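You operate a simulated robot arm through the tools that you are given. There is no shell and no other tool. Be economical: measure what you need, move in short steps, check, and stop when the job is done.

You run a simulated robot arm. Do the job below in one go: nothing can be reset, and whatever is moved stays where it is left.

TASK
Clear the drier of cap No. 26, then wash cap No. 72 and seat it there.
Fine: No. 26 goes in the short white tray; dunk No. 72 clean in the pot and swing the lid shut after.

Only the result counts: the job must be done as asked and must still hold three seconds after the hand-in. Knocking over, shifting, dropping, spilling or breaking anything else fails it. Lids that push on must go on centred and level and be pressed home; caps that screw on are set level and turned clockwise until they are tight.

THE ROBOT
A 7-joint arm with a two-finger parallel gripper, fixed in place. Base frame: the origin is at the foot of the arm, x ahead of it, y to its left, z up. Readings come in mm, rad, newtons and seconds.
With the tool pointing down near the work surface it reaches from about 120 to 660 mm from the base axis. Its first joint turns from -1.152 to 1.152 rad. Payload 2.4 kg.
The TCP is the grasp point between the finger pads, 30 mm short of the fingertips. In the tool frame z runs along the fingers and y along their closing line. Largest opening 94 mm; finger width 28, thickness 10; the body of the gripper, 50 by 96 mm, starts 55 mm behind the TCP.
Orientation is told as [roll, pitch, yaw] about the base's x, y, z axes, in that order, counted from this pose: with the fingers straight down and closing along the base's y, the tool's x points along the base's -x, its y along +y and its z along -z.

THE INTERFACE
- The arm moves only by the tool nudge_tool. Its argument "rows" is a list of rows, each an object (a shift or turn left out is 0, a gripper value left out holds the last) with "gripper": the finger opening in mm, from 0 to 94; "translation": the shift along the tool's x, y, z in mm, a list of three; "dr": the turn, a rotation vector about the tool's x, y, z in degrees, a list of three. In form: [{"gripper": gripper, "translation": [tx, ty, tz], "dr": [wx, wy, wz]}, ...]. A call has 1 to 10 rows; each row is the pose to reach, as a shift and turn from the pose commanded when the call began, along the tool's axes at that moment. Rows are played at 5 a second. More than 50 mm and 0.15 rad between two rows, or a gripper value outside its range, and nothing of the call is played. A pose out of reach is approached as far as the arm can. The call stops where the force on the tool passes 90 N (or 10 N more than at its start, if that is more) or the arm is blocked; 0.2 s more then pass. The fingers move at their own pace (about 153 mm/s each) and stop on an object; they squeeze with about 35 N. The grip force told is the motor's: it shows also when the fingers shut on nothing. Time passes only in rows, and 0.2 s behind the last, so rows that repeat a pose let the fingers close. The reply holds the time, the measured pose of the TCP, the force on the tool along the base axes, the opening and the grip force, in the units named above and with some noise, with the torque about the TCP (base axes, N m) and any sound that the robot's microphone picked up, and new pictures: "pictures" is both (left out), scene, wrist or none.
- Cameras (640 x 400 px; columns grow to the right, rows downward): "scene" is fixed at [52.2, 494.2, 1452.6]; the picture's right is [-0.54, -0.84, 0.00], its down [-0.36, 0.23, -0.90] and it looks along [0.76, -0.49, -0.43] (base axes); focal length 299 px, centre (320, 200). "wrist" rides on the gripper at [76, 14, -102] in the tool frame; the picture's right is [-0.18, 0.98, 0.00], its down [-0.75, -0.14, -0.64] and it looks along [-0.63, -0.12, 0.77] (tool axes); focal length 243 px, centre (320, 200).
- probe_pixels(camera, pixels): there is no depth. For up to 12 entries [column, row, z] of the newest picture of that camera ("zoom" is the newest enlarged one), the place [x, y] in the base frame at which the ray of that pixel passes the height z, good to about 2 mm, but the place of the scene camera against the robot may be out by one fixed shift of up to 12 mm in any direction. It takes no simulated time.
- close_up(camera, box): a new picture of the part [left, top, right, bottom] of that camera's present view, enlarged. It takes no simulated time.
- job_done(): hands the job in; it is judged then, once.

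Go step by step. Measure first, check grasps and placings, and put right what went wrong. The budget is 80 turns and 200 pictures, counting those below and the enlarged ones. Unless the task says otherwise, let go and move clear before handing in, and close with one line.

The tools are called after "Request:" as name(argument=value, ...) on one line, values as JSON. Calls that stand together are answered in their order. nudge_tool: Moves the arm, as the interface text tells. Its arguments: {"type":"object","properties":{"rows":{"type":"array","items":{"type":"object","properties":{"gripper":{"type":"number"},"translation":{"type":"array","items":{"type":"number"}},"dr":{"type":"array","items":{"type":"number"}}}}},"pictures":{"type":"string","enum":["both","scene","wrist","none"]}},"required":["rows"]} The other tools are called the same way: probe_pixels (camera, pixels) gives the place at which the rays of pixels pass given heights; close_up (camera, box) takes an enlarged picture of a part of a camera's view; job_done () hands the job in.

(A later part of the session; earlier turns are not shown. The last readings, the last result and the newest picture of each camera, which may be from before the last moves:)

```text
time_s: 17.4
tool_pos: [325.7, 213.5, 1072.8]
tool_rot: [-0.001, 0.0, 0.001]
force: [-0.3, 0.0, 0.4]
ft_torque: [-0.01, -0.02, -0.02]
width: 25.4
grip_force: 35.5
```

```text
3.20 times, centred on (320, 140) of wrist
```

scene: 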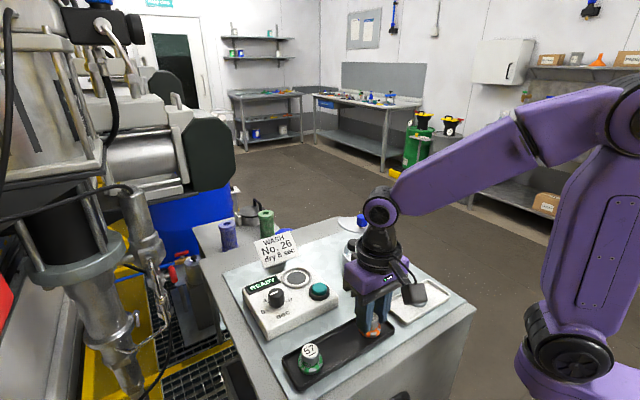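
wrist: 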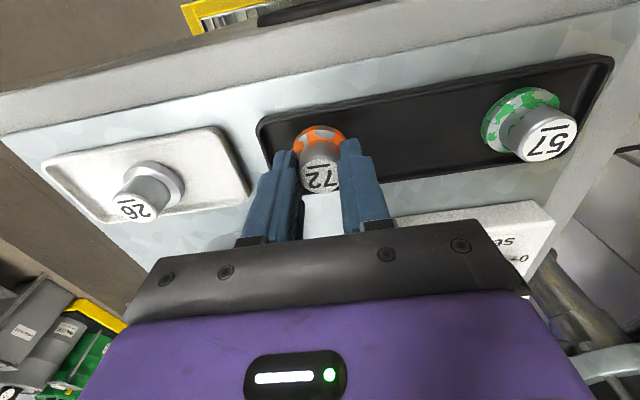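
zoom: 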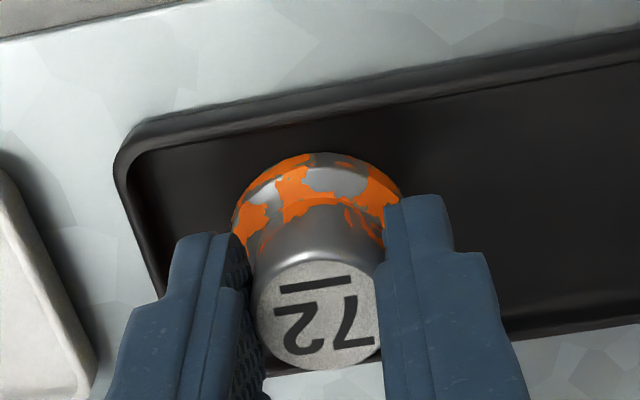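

Cap 72 is gripped. I'll lift and pause where the wrist camera sees the pot beside the fingers.

Request:
nudge_tool(rows=[{"translation": [0, 0, -5]}, {"translation": [0, 0, -40]}, {"translation": [0, 0, -80]}, {"translation": [0, 0, -120]}, {"translation": [-30, 0, -150]}, {"translation": [-50, 0, -150]}, {"translation": [-50, 0, -150]}])

Request:
close_up(camera="wrist", box=[80, 80, 320, 260])

Request:
close_up(camera="scene", box=[320, 200, 410, 300])

```text
time_s: 19.0
tool_pos: [375.7, 213.5, 1223.4]
tool_rot: [0.0, 0.0, 0.003]
force: [-0.5, 0.3, -1.6]
ft_torque: [-0.01, -0.03, -0.01]
width: 25.9
grip_force: 35.1
```

scene: 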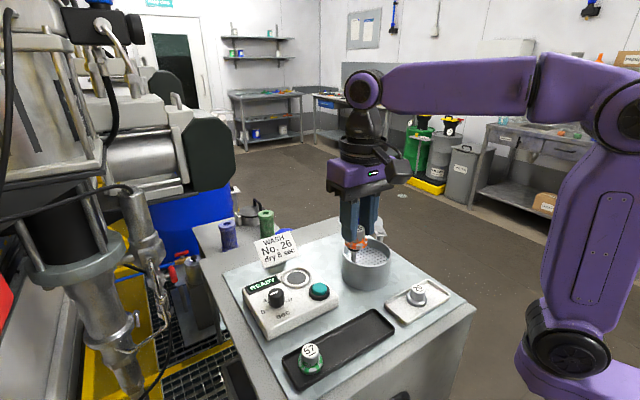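
wrist: 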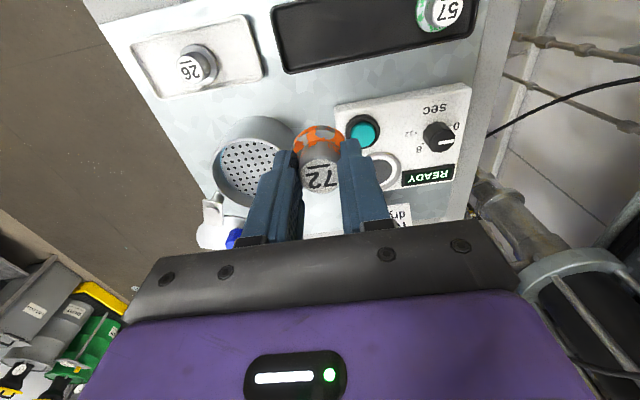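

```text
2.22 times, centred on (200, 170) of wrist
```

zoom: 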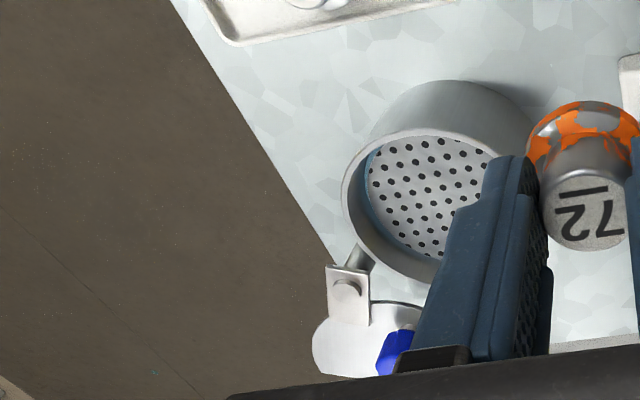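

```text
4.00 times, centred on (365, 250) of scene
```

zoom: 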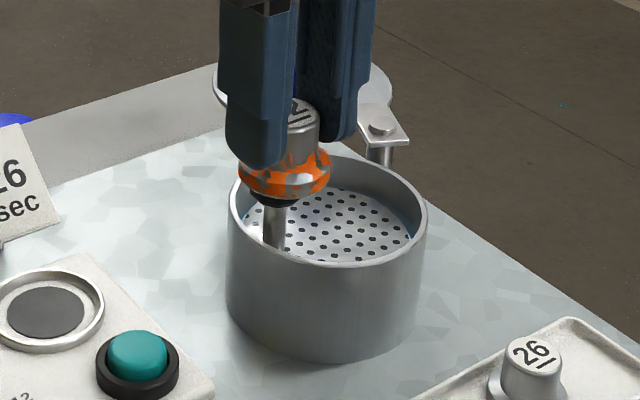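

I need better geometry of the pot and lid; the pivot is at zoom (347,288). I'll move the hand to the far right so that both appear clear of the fingers.

Request:
nudge_tool(rows=[{"translation": [0, -45, -10]}, {"translation": [0, -90, -20]}, {"translation": [0, -135, -20]}, {"translation": [0, -180, -20]}, {"translation": [0, -225, -20]}, {"translation": [0, -225, -20]}])

Request:
close_up(camera="wrist", box=[320, 60, 560, 240])

Request:
probe_pixels(camera="scene", pixels=[[366.75, 252.25, 1080], [354, 242, 1114], [380, 231.5, 1110], [380, 231.5, 1085]])

```text
time_s: 20.4
tool_pos: [374.6, -10.3, 1242.8]
tool_rot: [0.0, 0.0, 0.0]
force: [0.3, -0.1, -1.2]
ft_torque: [0.01, 0.0, 0.05]
width: 25.8
grip_force: 34.8
```

scene: 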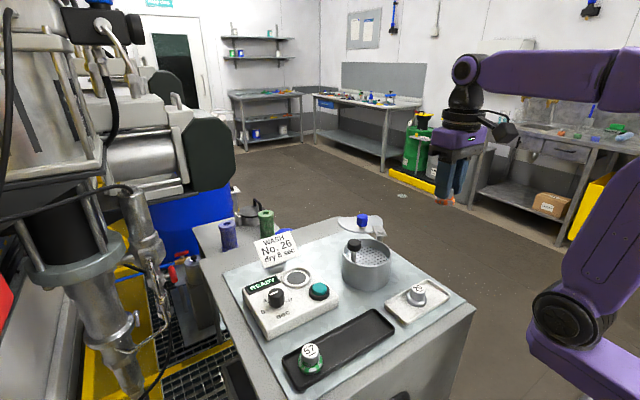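
wrist: 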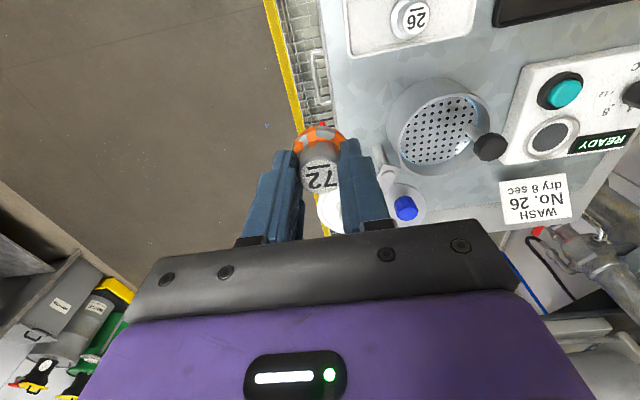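

```text
2.22 times, centred on (440, 150) of wrist
```

zoom: 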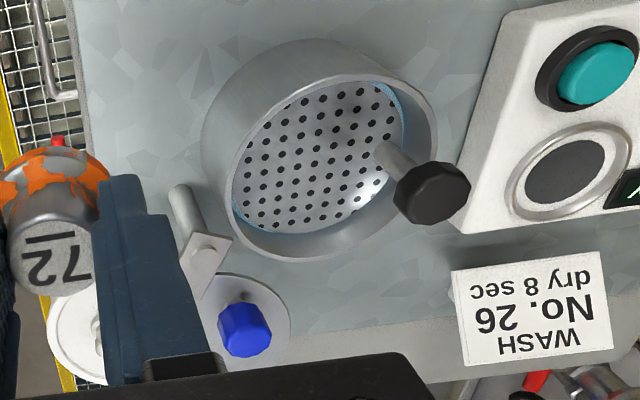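

```text
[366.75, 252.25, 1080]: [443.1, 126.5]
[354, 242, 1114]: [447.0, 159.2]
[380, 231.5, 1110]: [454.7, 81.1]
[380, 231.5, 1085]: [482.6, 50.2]
```

Request:
probe_pixels(camera="zoom", pixels=[[333, 168, 1080], [333, 168, 1070], [445, 193, 1114], [445, 193, 1100], [205, 248, 1085], [205, 248, 1105], [247, 335, 1120], [247, 335, 1100], [180, 190, 1025], [185, 190, 1022], [285, 345, 1100]])

Request:
probe_pixels(camera="scene", pixels=[[362, 216, 1120], [362, 216, 1100], [361.5, 228, 1100], [361.5, 228, 1085], [380, 231.5, 1100]])

Request:
close_up(camera="scene", box=[325, 205, 405, 265])

```text
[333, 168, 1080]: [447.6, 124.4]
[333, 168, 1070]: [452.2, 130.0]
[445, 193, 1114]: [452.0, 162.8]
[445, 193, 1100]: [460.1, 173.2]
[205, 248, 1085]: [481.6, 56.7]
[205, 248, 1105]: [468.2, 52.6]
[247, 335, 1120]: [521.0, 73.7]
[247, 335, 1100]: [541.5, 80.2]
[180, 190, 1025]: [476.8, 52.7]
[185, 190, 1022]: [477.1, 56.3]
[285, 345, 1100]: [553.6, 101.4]
```

```text
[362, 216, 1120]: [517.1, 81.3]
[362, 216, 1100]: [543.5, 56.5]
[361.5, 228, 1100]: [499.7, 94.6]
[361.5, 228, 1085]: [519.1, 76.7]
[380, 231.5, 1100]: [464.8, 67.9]
```

```text
6.67 times, centred on (365, 235) of scene
```

zoom: 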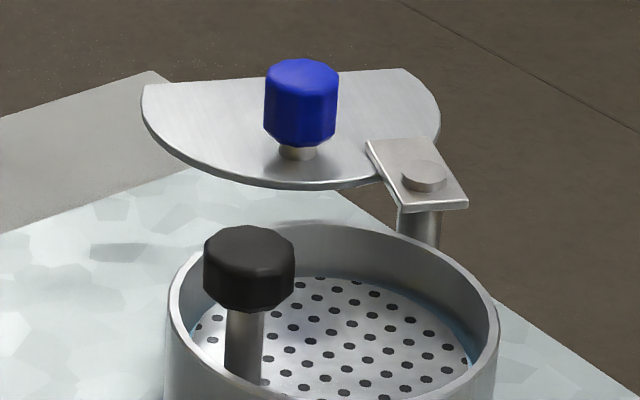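

Geometry: pot centre ≈ (446,122), rim ≈ 1083; black knob ≈ (448,158) top 1120; lid pivot ≈ (476,55); blue knob ≈ (521,74) top 1120, and the D-shaped lid clears the black knob. I'll bring cap 72 over the pot, on the side away from the black knob.

Request:
nudge_tool(rows=[{"translation": [-15, 35, 0]}, {"translation": [-40, 70, 0]}, {"translation": [-60, 100, 0]}, {"translation": [-70, 120, 0]}, {"translation": [-70, 120, 40]}, {"translation": [-70, 120, 75]}, {"translation": [-70, 120, 75]}])

Request:
close_up(camera="scene", box=[310, 190, 430, 300])

Request:
close_up(camera="wrist", box=[200, 60, 440, 240])

```text
time_s: 22.0
tool_pos: [443.6, 111.3, 1166.6]
tool_rot: [0.0, 0.0, 0.0]
force: [0.2, 0.0, -0.9]
ft_torque: [-0.03, -0.02, -0.02]
width: 25.7
grip_force: 35.0
```

scene: 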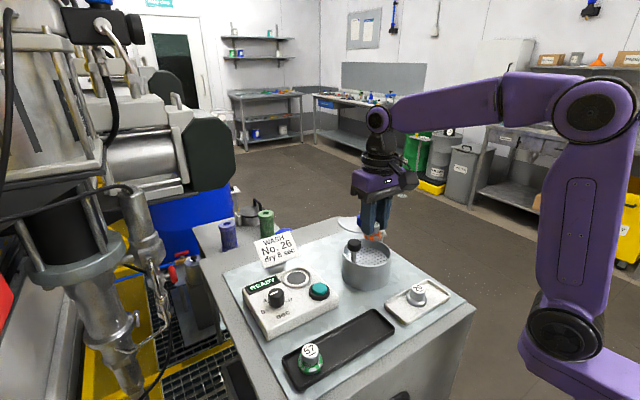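
wrist: 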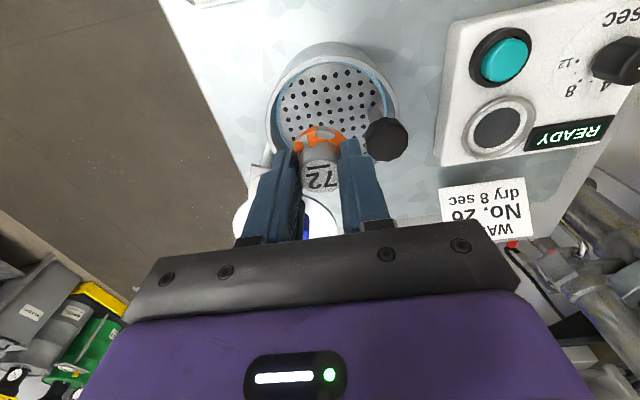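

```text
3.64 times, centred on (370, 245) of scene
```

zoom: 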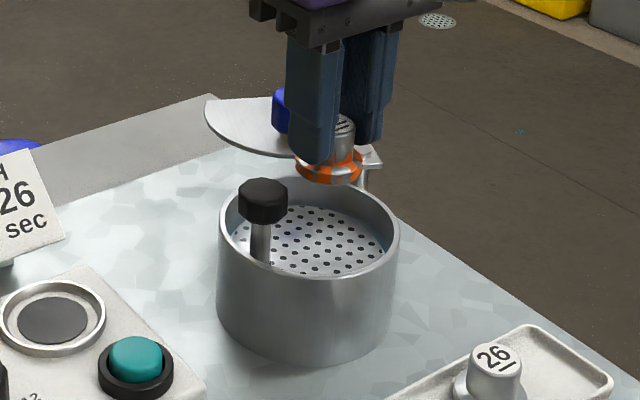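

```text
2.22 times, centred on (320, 150) of wrist
```

zoom: 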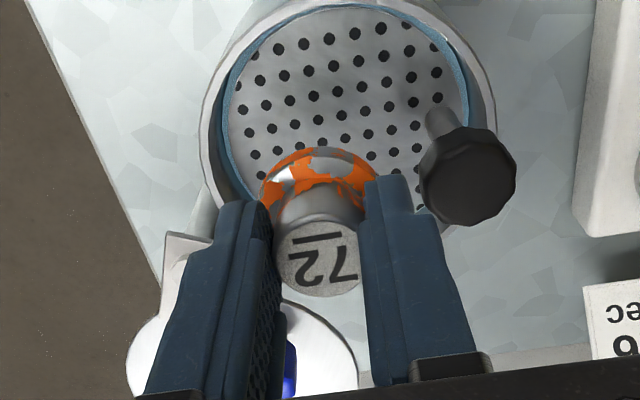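

Request:
probe_pixels(camera="zoom", pixels=[[200, 130, 1083], [495, 115, 1083], [467, 170, 1120], [438, 120, 1070], [320, 85, 1065], [250, 200, 1083]])

Request:
probe_pixels(camera="wrist", pixels=[[330, 45, 1083]])

```text
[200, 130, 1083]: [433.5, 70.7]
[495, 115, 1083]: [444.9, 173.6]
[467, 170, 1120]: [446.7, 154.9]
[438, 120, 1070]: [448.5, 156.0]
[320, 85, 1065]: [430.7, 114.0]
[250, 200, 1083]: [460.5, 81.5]
```

```text
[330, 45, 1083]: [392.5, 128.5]
```

The pot centre is confirmed at about (445,122). I'll lower the cap into the pot to just above the plate.

Request:
nudge_tool(rows=[{"translation": [0, 1, 15]}, {"translation": [0, 1, 30]}, {"translation": [0, 1, 45]}, {"translation": [0, 1, 45]}])

Request:
close_up(camera="scene", box=[310, 190, 430, 300])

Request:
close_up(camera="wrist", box=[200, 60, 440, 240])

```text
time_s: 23.0
tool_pos: [444.4, 111.8, 1122.9]
tool_rot: [-0.001, 0.0, 0.0]
force: [-0.5, -0.2, -1.6]
ft_torque: [-0.02, 0.03, 0.0]
width: 25.9
grip_force: 35.0
```

scene: 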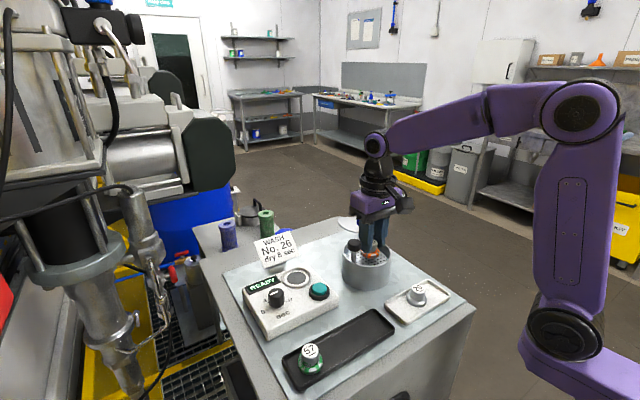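
wrist: 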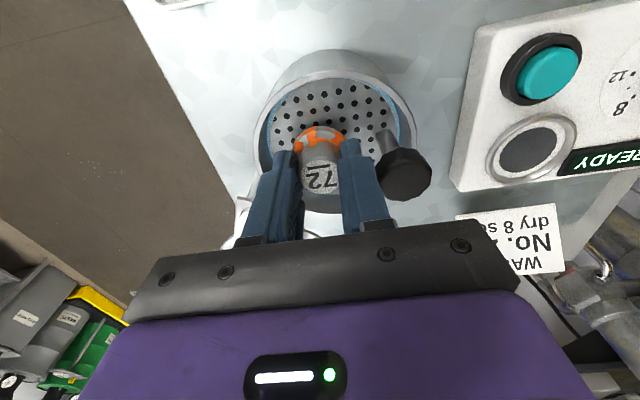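

```text
3.64 times, centred on (370, 245) of scene
```

zoom: 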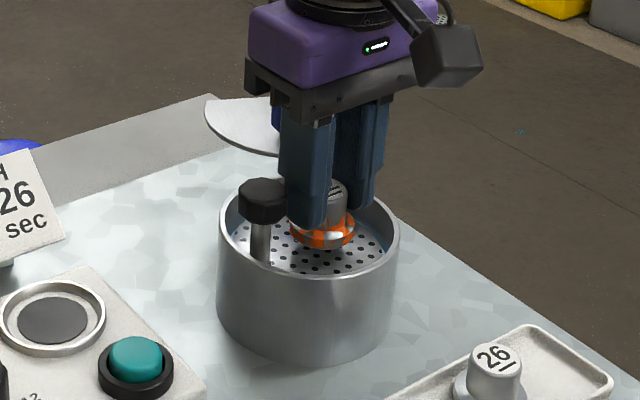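

```text
2.22 times, centred on (320, 150) of wrist
```

zoom: 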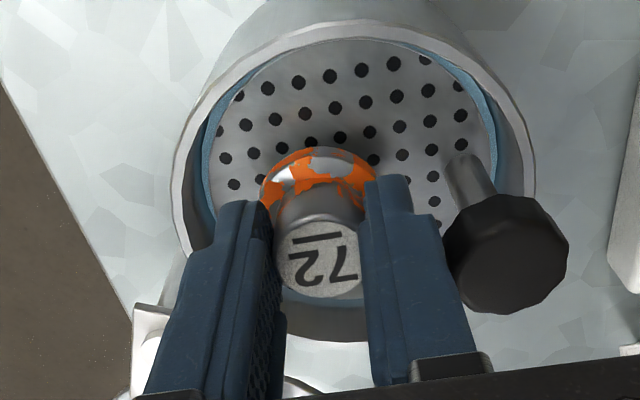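

Clear of the knob and walls, so I'll keep lowering in small steps, watching for plate contact.

Request:
nudge_tool(rows=[{"translation": [0, 0, 4]}, {"translation": [0, 0, 8]}, {"translation": [0, 0, 12]}, {"translation": [0, 0, 12]}], pictures="none")

Request:
close_up(camera="scene", box=[310, 190, 430, 300])

```text
time_s: 24.0
tool_pos: [443.8, 111.1, 1111.2]
tool_rot: [-0.001, 0.001, 0.001]
force: [0.0, 0.7, 1.1]
ft_torque: [0.06, 0.04, 0.01]
width: 25.9
grip_force: 35.2
```

```text
3.64 times, centred on (370, 245) of scene
```

zoom: 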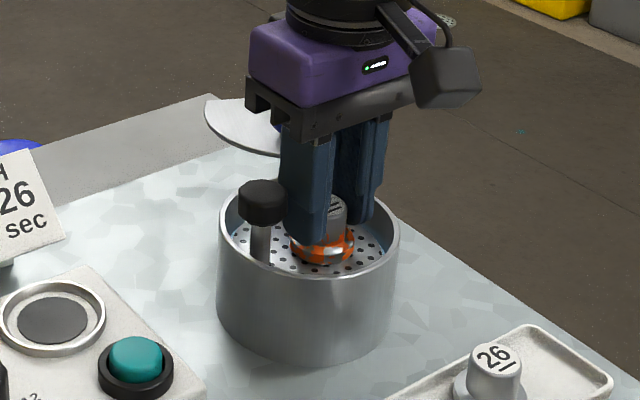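

Request:
nudge_tool(rows=[{"translation": [0, 0, 3]}, {"translation": [0, 0, 6]}, {"translation": [0, 0, 9]}, {"translation": [0, 0, 9]}], pictures="none")

Request:
close_up(camera="scene", box=[310, 190, 430, 300])

```text
time_s: 25.0
tool_pos: [444.0, 110.6, 1101.8]
tool_rot: [-0.001, 0.002, 0.0]
force: [0.6, 1.9, 2.5]
ft_torque: [0.06, -0.01, 0.02]
width: 25.8
grip_force: 35.3
```

```text
3.64 times, centred on (370, 245) of scene
```

zoom: 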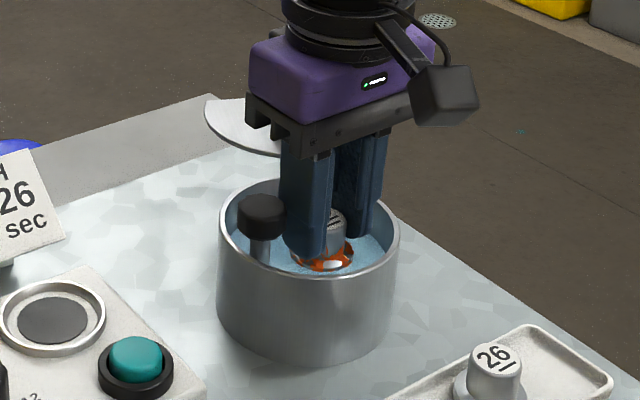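

The plate sinks easily and blue liquid appears over it. I'll push farther until the whole cap is under.

Request:
nudge_tool(rows=[{"translation": [0, 0, 5]}, {"translation": [0, 0, 10]}, {"translation": [0, 0, 15]}, {"translation": [0, 0, 18]}, {"translation": [0, 0, 18]}], pictures="none")

Request:
close_up(camera="scene", box=[310, 190, 430, 300])

Request:
close_up(camera="wrist", box=[200, 60, 440, 240])

```text
time_s: 26.2
tool_pos: [444.3, 110.5, 1083.7]
tool_rot: [0.001, -0.001, 0.001]
force: [1.0, -1.7, 3.8]
ft_torque: [-0.07, 0.02, -0.01]
width: 25.8
grip_force: 35.2
```

```text
3.64 times, centred on (370, 245) of scene
```

zoom: 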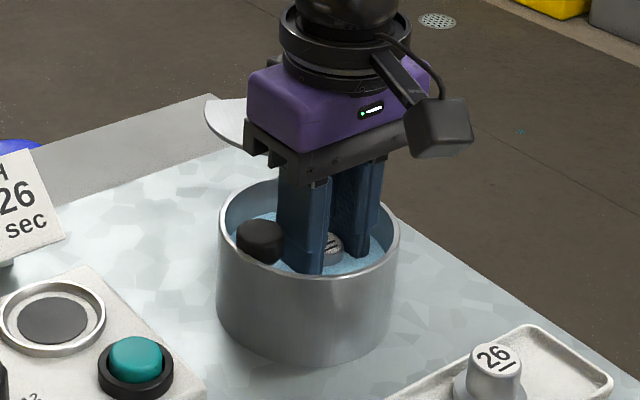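

```text
2.22 times, centred on (320, 150) of wrist
```

zoom: 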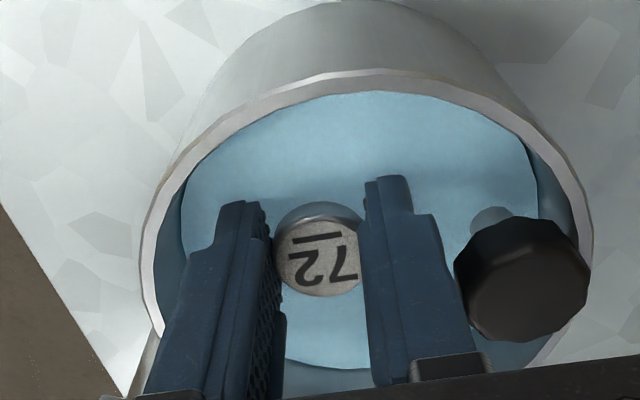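

Only the top face remains above the liquid. I'll push about 9 mm more, watching the force.

Request:
nudge_tool(rows=[{"translation": [0, 0, 4]}, {"translation": [0, 0, 7]}, {"translation": [0, 0, 9]}, {"translation": [0, 0, 9]}], pictures="none")

Request:
close_up(camera="wrist", box=[200, 60, 440, 240])

```text
time_s: 27.2
tool_pos: [446.0, 110.8, 1076.7]
tool_rot: [0.002, -0.002, 0.001]
force: [-5.8, 2.5, 24.7]
ft_torque: [0.0, 0.22, -0.06]
width: 25.5
grip_force: 34.9
```

```text
2.22 times, centred on (320, 150) of wrist
```

zoom: 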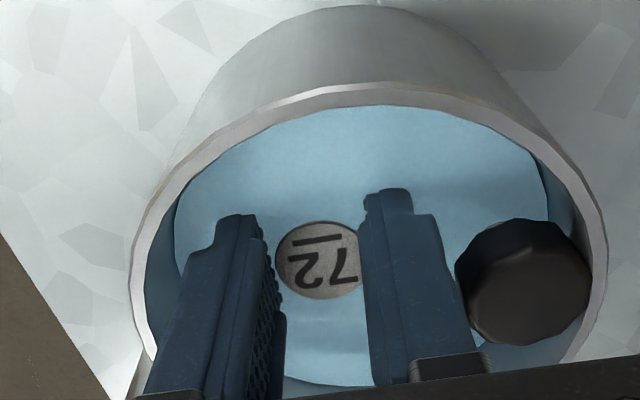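

Bottomed at 25 N with the cap immersed to its top face. I'll ease 1 mm, soak about 2 s, then raise slowly out of the pot.

Request:
nudge_tool(rows=[{"translation": [0, 0, -1]}, {"translation": [0, 0, -1]}, {"translation": [0, 0, -1]}, {"translation": [0, 0, -1]}, {"translation": [0, 0, -1]}, {"translation": [0, 0, -1]}, {"translation": [0, 0, -1]}, {"translation": [0, 0, -1]}, {"translation": [0, 0, -1]}, {"translation": [0, 0, -1]}], pictures="none")

Request:
nudge_tool(rows=[{"translation": [0, 0, -8]}, {"translation": [0, 0, -16]}, {"translation": [0, 0, -24]}, {"translation": [0, 0, -32]}, {"translation": [0, 0, -40]}, {"translation": [0, 0, -48]}, {"translation": [0, 0, -60]}, {"translation": [0, 0, -80]}, {"translation": [0, 0, -100]}, {"translation": [0, 0, -100]}])

Request:
close_up(camera="scene", box=[310, 180, 430, 290])

Request:
close_up(camera="wrist", box=[220, 80, 420, 200])

```text
time_s: 29.4
tool_pos: [444.9, 109.8, 1077.2]
tool_rot: [0.0, -0.002, 0.0]
force: [0.9, 1.2, 6.2]
ft_torque: [0.1, -0.09, 0.03]
width: 25.6
grip_force: 35.2
```

```text
time_s: 31.6
tool_pos: [444.8, 110.6, 1174.7]
tool_rot: [0.0, -0.001, -0.001]
force: [-0.2, 0.6, -1.3]
ft_torque: [0.01, 0.0, 0.02]
width: 25.9
grip_force: 34.5
```

scene: 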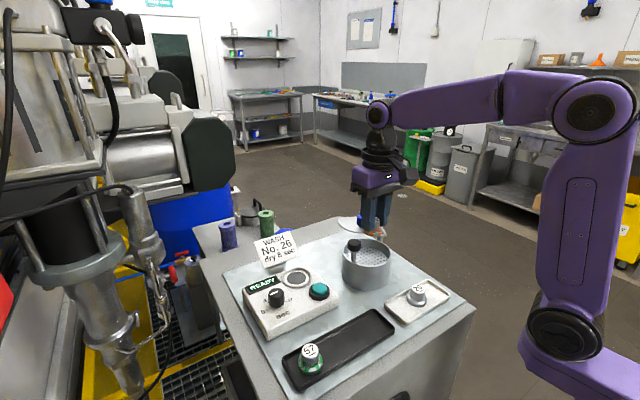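
wrist: 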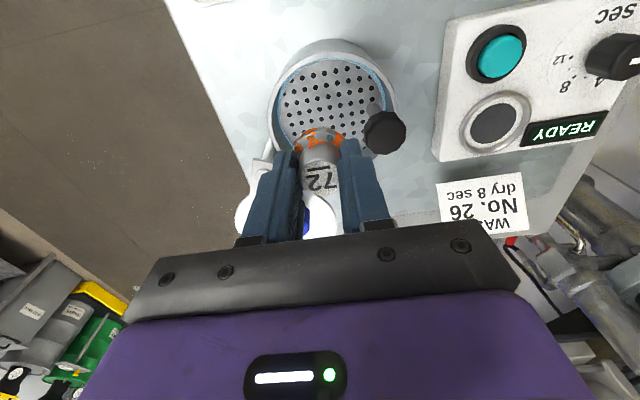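

```text
3.64 times, centred on (370, 235) of scene
```

zoom: 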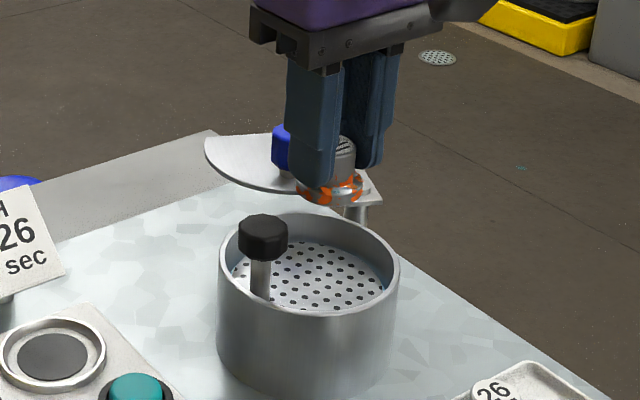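

```text
3.20 times, centred on (320, 140) of wrist
```

zoom: 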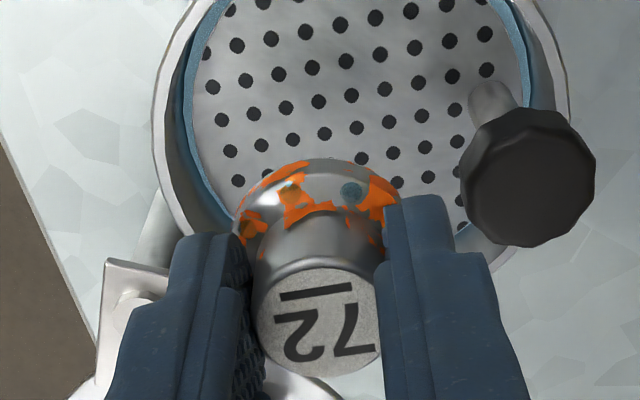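

The paint is partly gone, so dunking works but needs repeating. I'll do more strokes.

Request:
nudge_tool(rows=[{"translation": [0, 0, 30]}, {"translation": [0, 0, 55]}, {"translation": [0, 0, 70]}, {"translation": [0, 0, 85]}, {"translation": [0, 0, 97]}, {"translation": [0, 0, 97]}, {"translation": [0, 0, 80]}, {"translation": [0, 0, 60]}, {"translation": [0, 0, 80]}, {"translation": [0, 0, 97]}], pictures="none")

Request:
nudge_tool(rows=[{"translation": [0, 0, 0]}, {"translation": [0, 0, 0]}, {"translation": [0, 0, -20]}, {"translation": [0, 0, -40]}, {"translation": [0, 0, -20]}, {"translation": [0, 0, 0]}, {"translation": [0, 0, 0]}, {"translation": [0, 0, -20]}, {"translation": [0, 0, -45]}, {"translation": [0, 0, -90]}], pictures="none")

Request:
close_up(camera="wrist", box=[220, 80, 420, 200])

Request:
close_up(camera="scene", box=[310, 180, 430, 290])

```text
time_s: 33.8
tool_pos: [445.4, 110.1, 1078.1]
tool_rot: [0.0, -0.003, -0.002]
force: [1.5, -0.5, 3.8]
ft_torque: [-0.12, -0.04, 0.04]
width: 25.8
grip_force: 35.0
```

```text
time_s: 36.0
tool_pos: [442.9, 112.2, 1170.3]
tool_rot: [0.002, 0.004, -0.001]
force: [-0.1, -0.1, 0.0]
ft_torque: [-0.01, 0.01, 0.04]
width: 25.9
grip_force: 34.9
```

```text
3.20 times, centred on (320, 140) of wrist
```

zoom: 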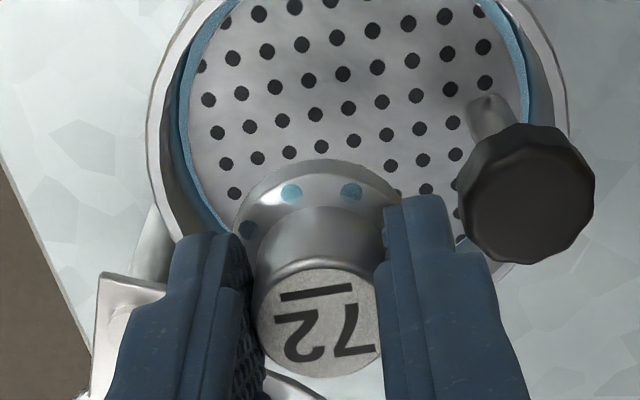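

```text
3.64 times, centred on (370, 235) of scene
```

zoom: 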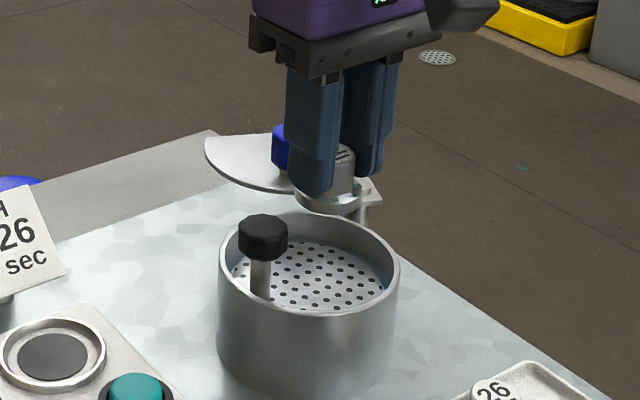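

All visible paint is gone, with only blue droplets left. I'll do one more dunk for the hidden side and let it drip above the pot.

Request:
nudge_tool(rows=[{"translation": [0, 0, 40]}, {"translation": [0, 0, 55]}, {"translation": [0, 0, 70]}, {"translation": [0, 0, 85]}, {"translation": [0, 0, 94]}, {"translation": [0, 0, 94]}, {"translation": [0, 0, 94]}, {"translation": [0, 0, 94]}, {"translation": [0, 0, 70]}, {"translation": [0, 0, 45]}], pictures="none")

Request:
nudge_tool(rows=[{"translation": [0, 0, -20]}, {"translation": [0, 0, -45]}, {"translation": [0, 0, -45]}, {"translation": [0, 0, -45]}, {"translation": [0, 0, -45]}, {"translation": [0, 0, -45]}, {"translation": [0, 0, -45]}])

Request:
close_up(camera="wrist", box=[220, 80, 420, 200])

Request:
close_up(camera="scene", box=[330, 180, 410, 260])

```text
time_s: 38.2
tool_pos: [445.3, 109.6, 1123.8]
tool_rot: [-0.001, 0.001, 0.0]
force: [0.3, 0.8, -0.8]
ft_torque: [0.0, -0.01, -0.01]
width: 25.8
grip_force: 35.7
```

```text
time_s: 39.8
tool_pos: [444.6, 110.4, 1169.2]
tool_rot: [-0.001, -0.001, -0.001]
force: [-1.5, -0.9, -0.9]
ft_torque: [0.02, -0.01, 0.03]
width: 25.7
grip_force: 34.7
```

scene: 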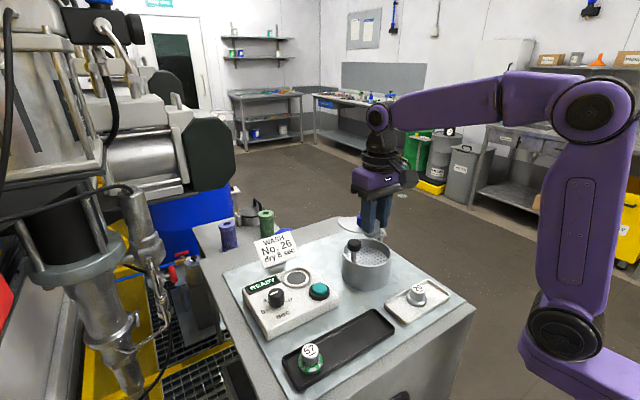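
wrist: 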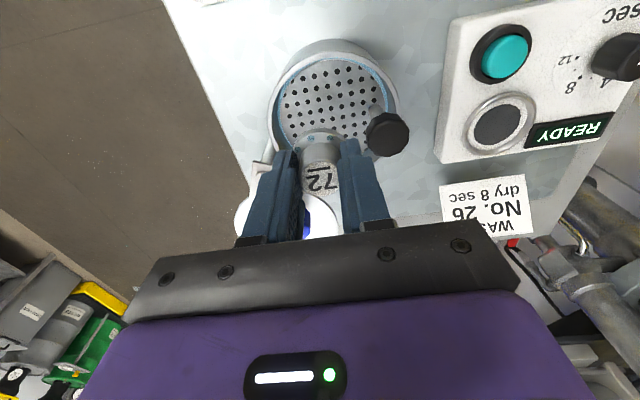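

```text
3.20 times, centred on (320, 140) of wrist
```

zoom: 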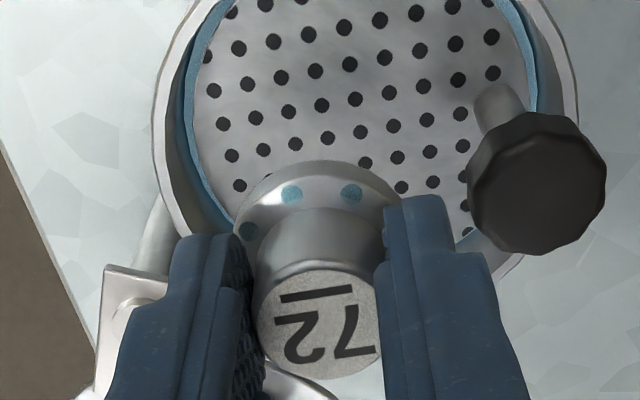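

```text
5.00 times, centred on (370, 220) of scene
```

zoom: 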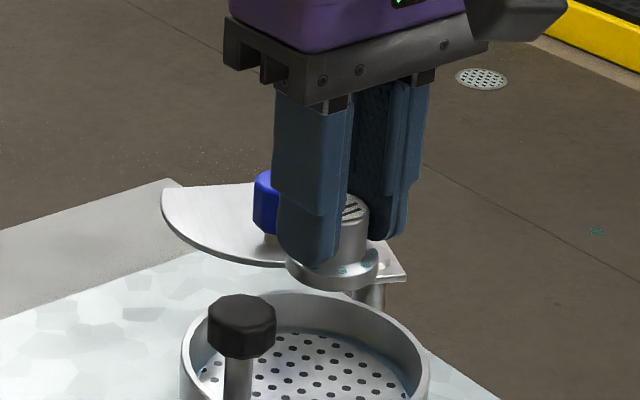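

72 is clean. I'll carry it over the black knob with ample clearance to above the drier nest and compare its alignment.

Request:
nudge_tool(rows=[{"translation": [0, 0, -35]}, {"translation": [-10, 40, -40]}, {"translation": [-20, 80, -40]}, {"translation": [-32, 120, -40]}, {"translation": [-42, 160, -40]}, {"translation": [-42, 160, 0]}, {"translation": [-42, 160, 40]}, {"translation": [-42, 160, 40]}])

Request:
close_up(camera="wrist", box=[220, 70, 420, 190])

Request:
close_up(camera="scene", box=[250, 210, 350, 290])

```text
time_s: 41.6
tool_pos: [485.6, 270.9, 1129.0]
tool_rot: [0.0, 0.0, 0.0]
force: [-0.2, -0.7, -0.1]
ft_torque: [0.01, -0.02, -0.02]
width: 25.9
grip_force: 34.9
```

scene: 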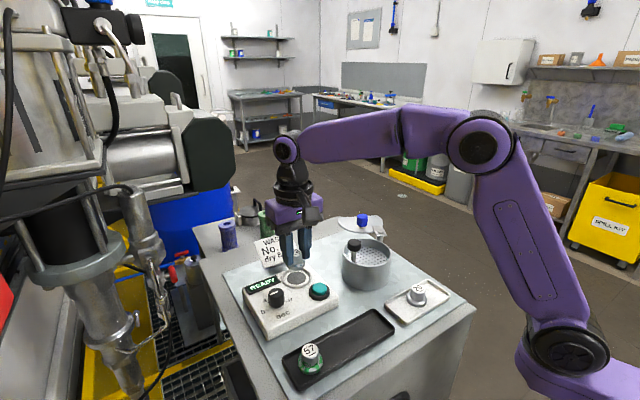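
wrist: 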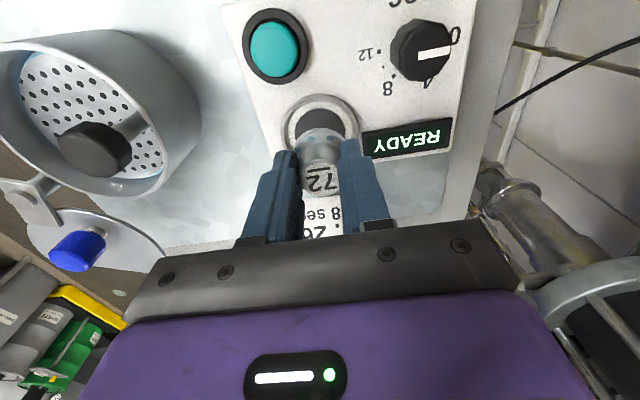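

```text
3.20 times, centred on (320, 130) of wrist
```

zoom: 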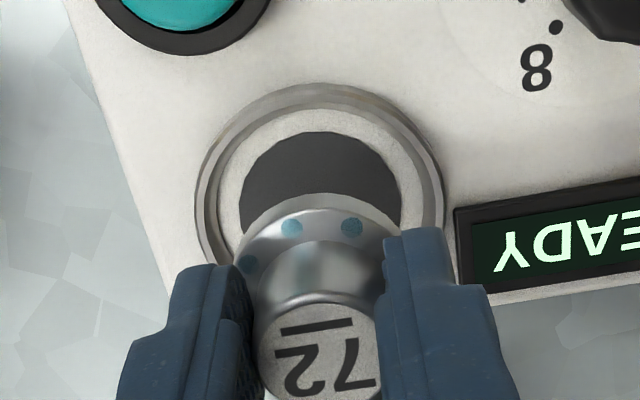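

```text
5.00 times, centred on (300, 250) of scene
```

zoom: 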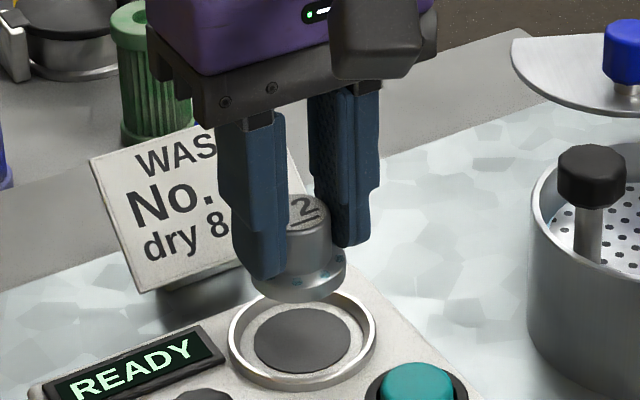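

The column alignment is good: ring and flange are both centred at zoom x≈319. I'll lower to just above the nest to check the x direction.

Request:
nudge_tool(rows=[{"translation": [-1, 0, 8]}, {"translation": [-1, 0, 16]}, {"translation": [-1, 0, 20]}, {"translation": [-1, 0, 20]}], pictures="wrist")

Request:
close_up(camera="wrist", box=[220, 70, 420, 190])

Request:
close_up(camera="scene", box=[270, 230, 330, 290])

```text
time_s: 42.6
tool_pos: [487.4, 270.5, 1108.2]
tool_rot: [0.001, 0.0, -0.001]
force: [1.0, 0.5, -0.9]
ft_torque: [-0.01, -0.03, -0.01]
width: 25.6
grip_force: 34.8
```

wrist: 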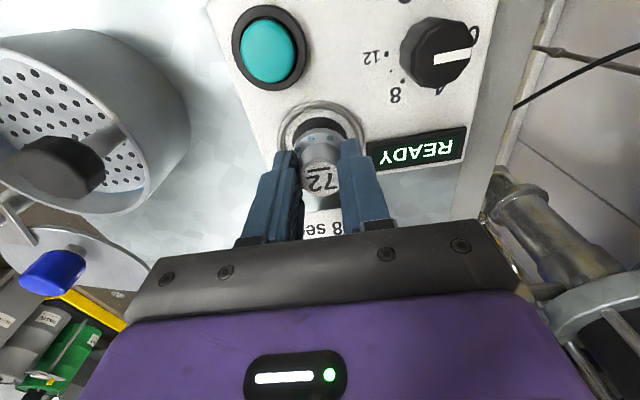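

```text
3.20 times, centred on (320, 130) of wrist
```

zoom: 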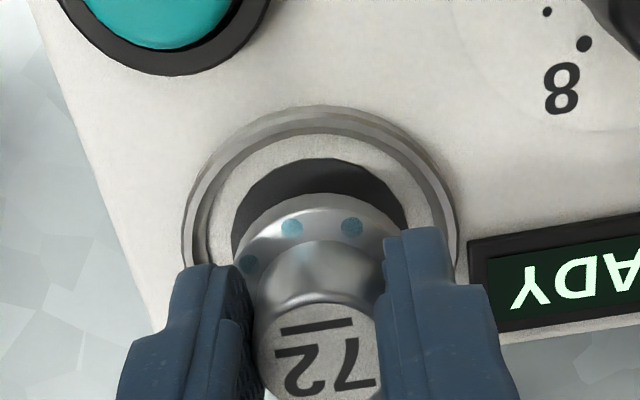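

```text
6.67 times, centred on (300, 260) of scene
```

zoom: 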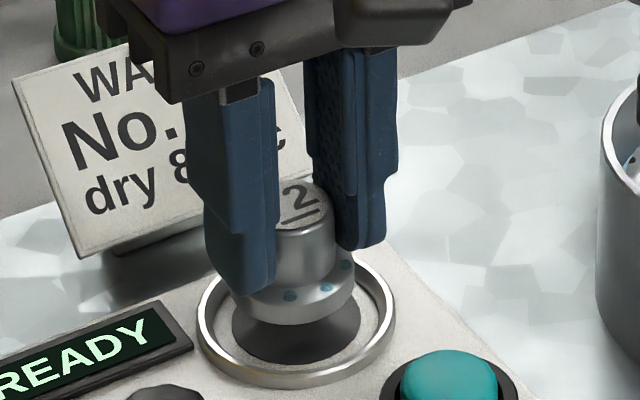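

Request:
probe_pixels(camera="zoom", pixels=[[318, 195, 1062], [318, 195, 1058], [318, 157, 1054], [318, 157, 1051], [320, 106, 1056], [232, 210, 1053], [408, 210, 1053]])

Request:
probe_pixels(camera="wrist", pixels=[[265, 43, 1065]])

```text
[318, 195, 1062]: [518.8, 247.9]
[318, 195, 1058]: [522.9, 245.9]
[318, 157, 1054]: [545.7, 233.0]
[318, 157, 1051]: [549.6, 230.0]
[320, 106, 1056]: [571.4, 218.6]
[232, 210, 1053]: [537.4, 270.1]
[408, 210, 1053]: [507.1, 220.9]
```

```text
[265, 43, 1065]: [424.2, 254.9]
```

Request:
probe_pixels(camera="wrist", pixels=[[319.4, 128.4, 1062], [319.4, 128.4, 1058], [319.4, 116.6, 1054], [319.4, 116.6, 1050], [320, 100.6, 1056], [292.5, 133, 1052], [347.5, 133, 1052]])

```text
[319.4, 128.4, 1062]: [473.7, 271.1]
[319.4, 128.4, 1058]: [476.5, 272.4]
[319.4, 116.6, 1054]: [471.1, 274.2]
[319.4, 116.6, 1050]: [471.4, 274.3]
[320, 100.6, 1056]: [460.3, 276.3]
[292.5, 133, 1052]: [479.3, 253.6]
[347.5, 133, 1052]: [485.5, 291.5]
```

Disc centre x ≈ 489.7 and cap centre ≈ 491, so I'll shift 1 mm back and lower gently.

Request:
nudge_tool(rows=[{"translation": [1, 0, 3]}, {"translation": [1, 0, 6]}, {"translation": [1, 0, 8]}, {"translation": [1, 0, 8]}], pictures="none")

Request:
close_up(camera="wrist", box=[220, 70, 420, 190])

Request:
close_up(camera="scene", box=[270, 230, 330, 290])

```text
time_s: 43.6
tool_pos: [486.7, 270.9, 1101.0]
tool_rot: [-0.001, 0.0, -0.002]
force: [-0.1, 0.6, -0.4]
ft_torque: [-0.03, 0.0, 0.05]
width: 25.9
grip_force: 35.3
```

```text
3.20 times, centred on (320, 130) of wrist
```

zoom: 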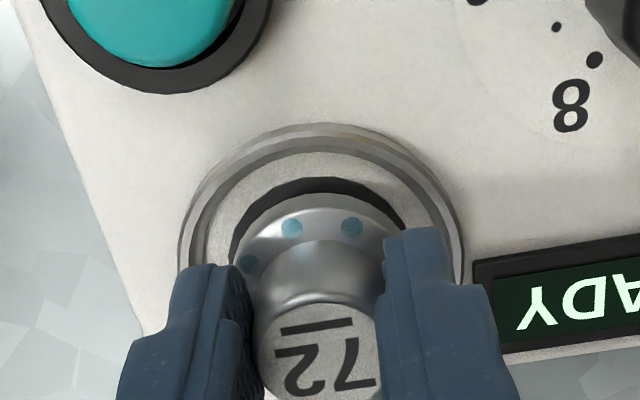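

```text
6.67 times, centred on (300, 260) of scene
```

zoom: 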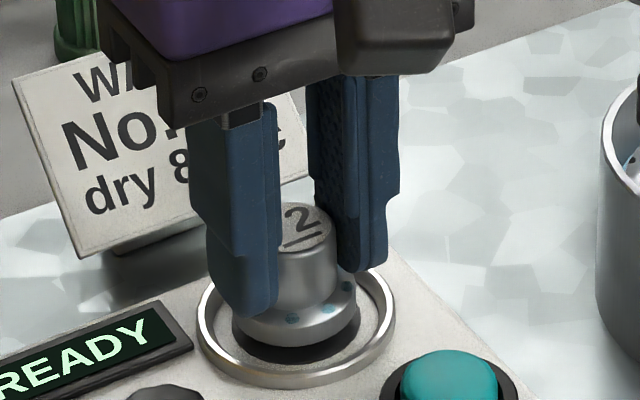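

Still a few mm above and well aligned. I'll continue gently.

Request:
nudge_tool(rows=[{"translation": [0, 0, 1.5]}, {"translation": [0, 0, 3]}, {"translation": [0, 0, 3]}], pictures="none")

Request:
close_up(camera="wrist", box=[220, 70, 420, 190])

Request:
close_up(camera="scene", box=[270, 230, 330, 290])

```text
time_s: 44.4
tool_pos: [487.1, 271.4, 1097.6]
tool_rot: [0.001, 0.001, -0.001]
force: [0.5, 0.1, -0.4]
ft_torque: [0.0, -0.01, 0.01]
width: 25.9
grip_force: 35.3
```

```text
3.20 times, centred on (320, 130) of wrist
```

zoom: 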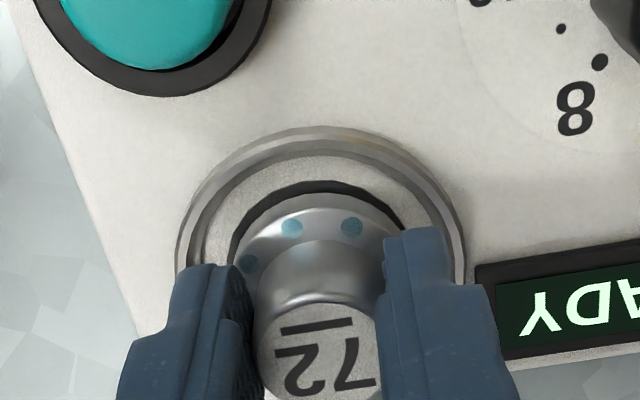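

```text
6.67 times, centred on (300, 260) of scene
```

zoom: 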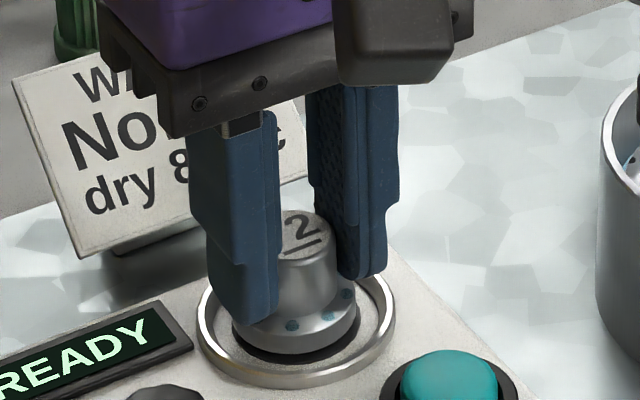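

Request:
nudge_tool(rows=[{"translation": [0.5, 0, 1.5]}, {"translation": [0.5, 0, 3]}, {"translation": [0.5, 0, 3]}], pictures="none")

Request:
close_up(camera="scene", box=[270, 230, 330, 290])

```text
time_s: 45.2
tool_pos: [486.7, 270.4, 1095.2]
tool_rot: [0.001, -0.002, 0.001]
force: [-0.9, -1.1, 6.3]
ft_torque: [-0.06, 0.01, -0.06]
width: 25.8
grip_force: 34.5
```

```text
6.67 times, centred on (300, 260) of scene
```

zoom: 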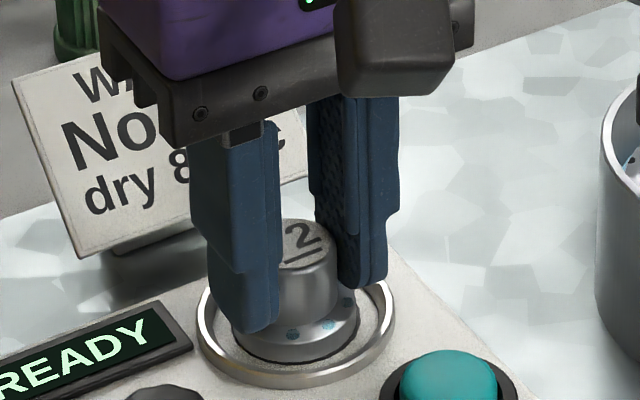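

Contact at 6 N, and the cap's top is at the same scene pixel (297,267) as 26 had when seated. I'll press 1 mm more, then release and rise.

Request:
nudge_tool(rows=[{"translation": [0, 0, 1]}, {"translation": [0, 0, 1]}], pictures="none")

Request:
nudge_tool(rows=[{"gripper": 40, "translation": [0, 0, -1]}, {"gripper": 60, "translation": [0, 0, -1]}, {"translation": [0, 0, -1]}, {"translation": [0, 0, -20]}, {"translation": [0, 0, -50]}, {"translation": [0, 0, -90]}, {"translation": [0, 0, -90]}])

Request:
close_up(camera="scene", box=[270, 230, 330, 290])

Request:
close_up(camera="wrist", box=[220, 50, 420, 170])

```text
time_s: 45.8
tool_pos: [486.9, 270.6, 1095.0]
tool_rot: [0.002, -0.003, -0.001]
force: [1.2, -1.6, 18.5]
ft_torque: [-0.19, -0.03, 0.01]
width: 25.9
grip_force: 34.8
```

```text
time_s: 47.4
tool_pos: [486.5, 271.7, 1182.7]
tool_rot: [-0.001, 0.001, 0.0]
force: [1.0, 0.0, -0.1]
ft_torque: [0.02, -0.02, 0.02]
width: 60.0
grip_force: 0.1
```

scene: 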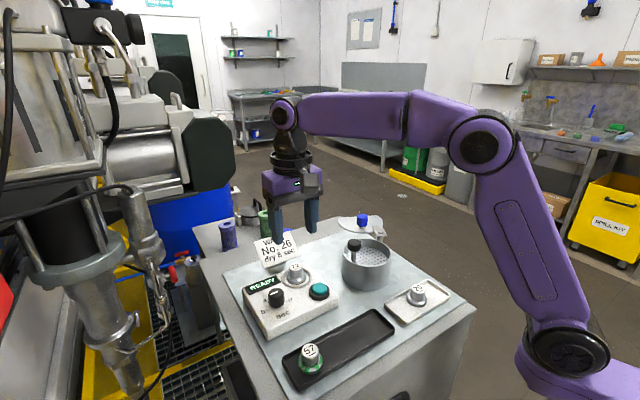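
wrist: 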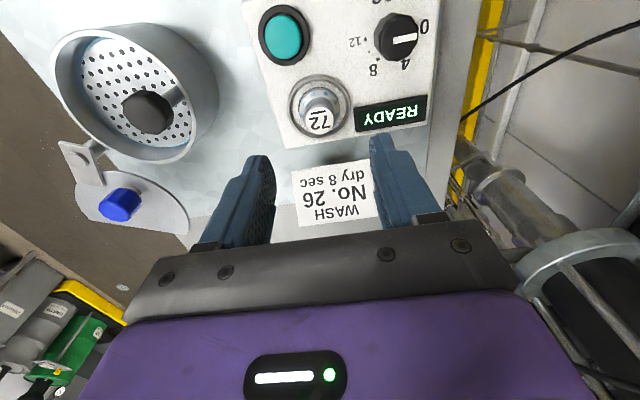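

```text
6.67 times, centred on (300, 260) of scene
```

zoom: 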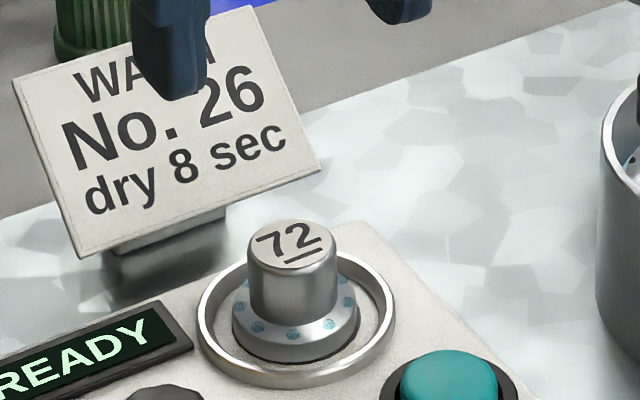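

```text
3.20 times, centred on (320, 110) of wrist
```

zoom: 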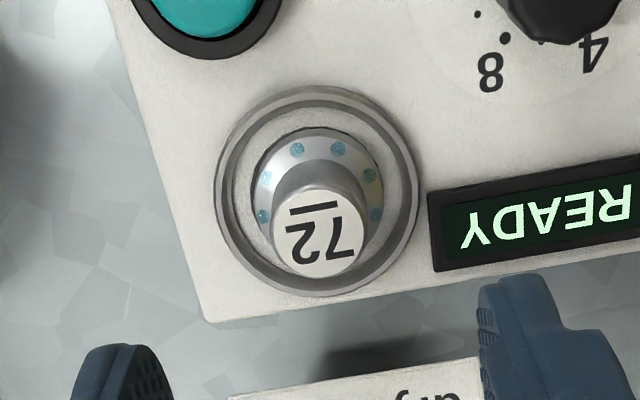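

72 is seated level in the nest. Now the lid: I'll zoom on the blue knob and pivot from here.

Request:
close_up(camera="wrist", box=[20, 100, 260, 260])

Request:
probe_pixels(camera="wrist", pixels=[[117, 212, 1120], [117, 212, 1110], [73, 153, 1097], [135, 105, 1083], [147, 112, 1120]])

```text
2.50 times, centred on (140, 180) of wrist
```

zoom: 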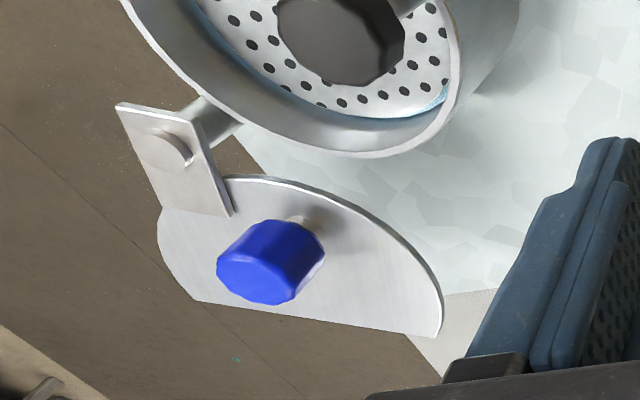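

```text
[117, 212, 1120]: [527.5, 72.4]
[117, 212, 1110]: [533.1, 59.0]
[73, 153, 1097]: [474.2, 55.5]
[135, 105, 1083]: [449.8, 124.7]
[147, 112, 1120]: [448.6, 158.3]
```

Request:
probe_pixels(camera="zoom", pixels=[[160, 225, 1092], [190, 298, 1092], [437, 336, 1092], [270, 177, 1092], [390, 238, 1092], [302, 222, 1093], [170, 148, 1098]])

```text
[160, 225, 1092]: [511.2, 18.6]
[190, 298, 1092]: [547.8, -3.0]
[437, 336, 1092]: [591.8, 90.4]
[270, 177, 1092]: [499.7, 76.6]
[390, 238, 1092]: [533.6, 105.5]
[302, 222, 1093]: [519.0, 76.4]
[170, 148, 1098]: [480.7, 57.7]
```

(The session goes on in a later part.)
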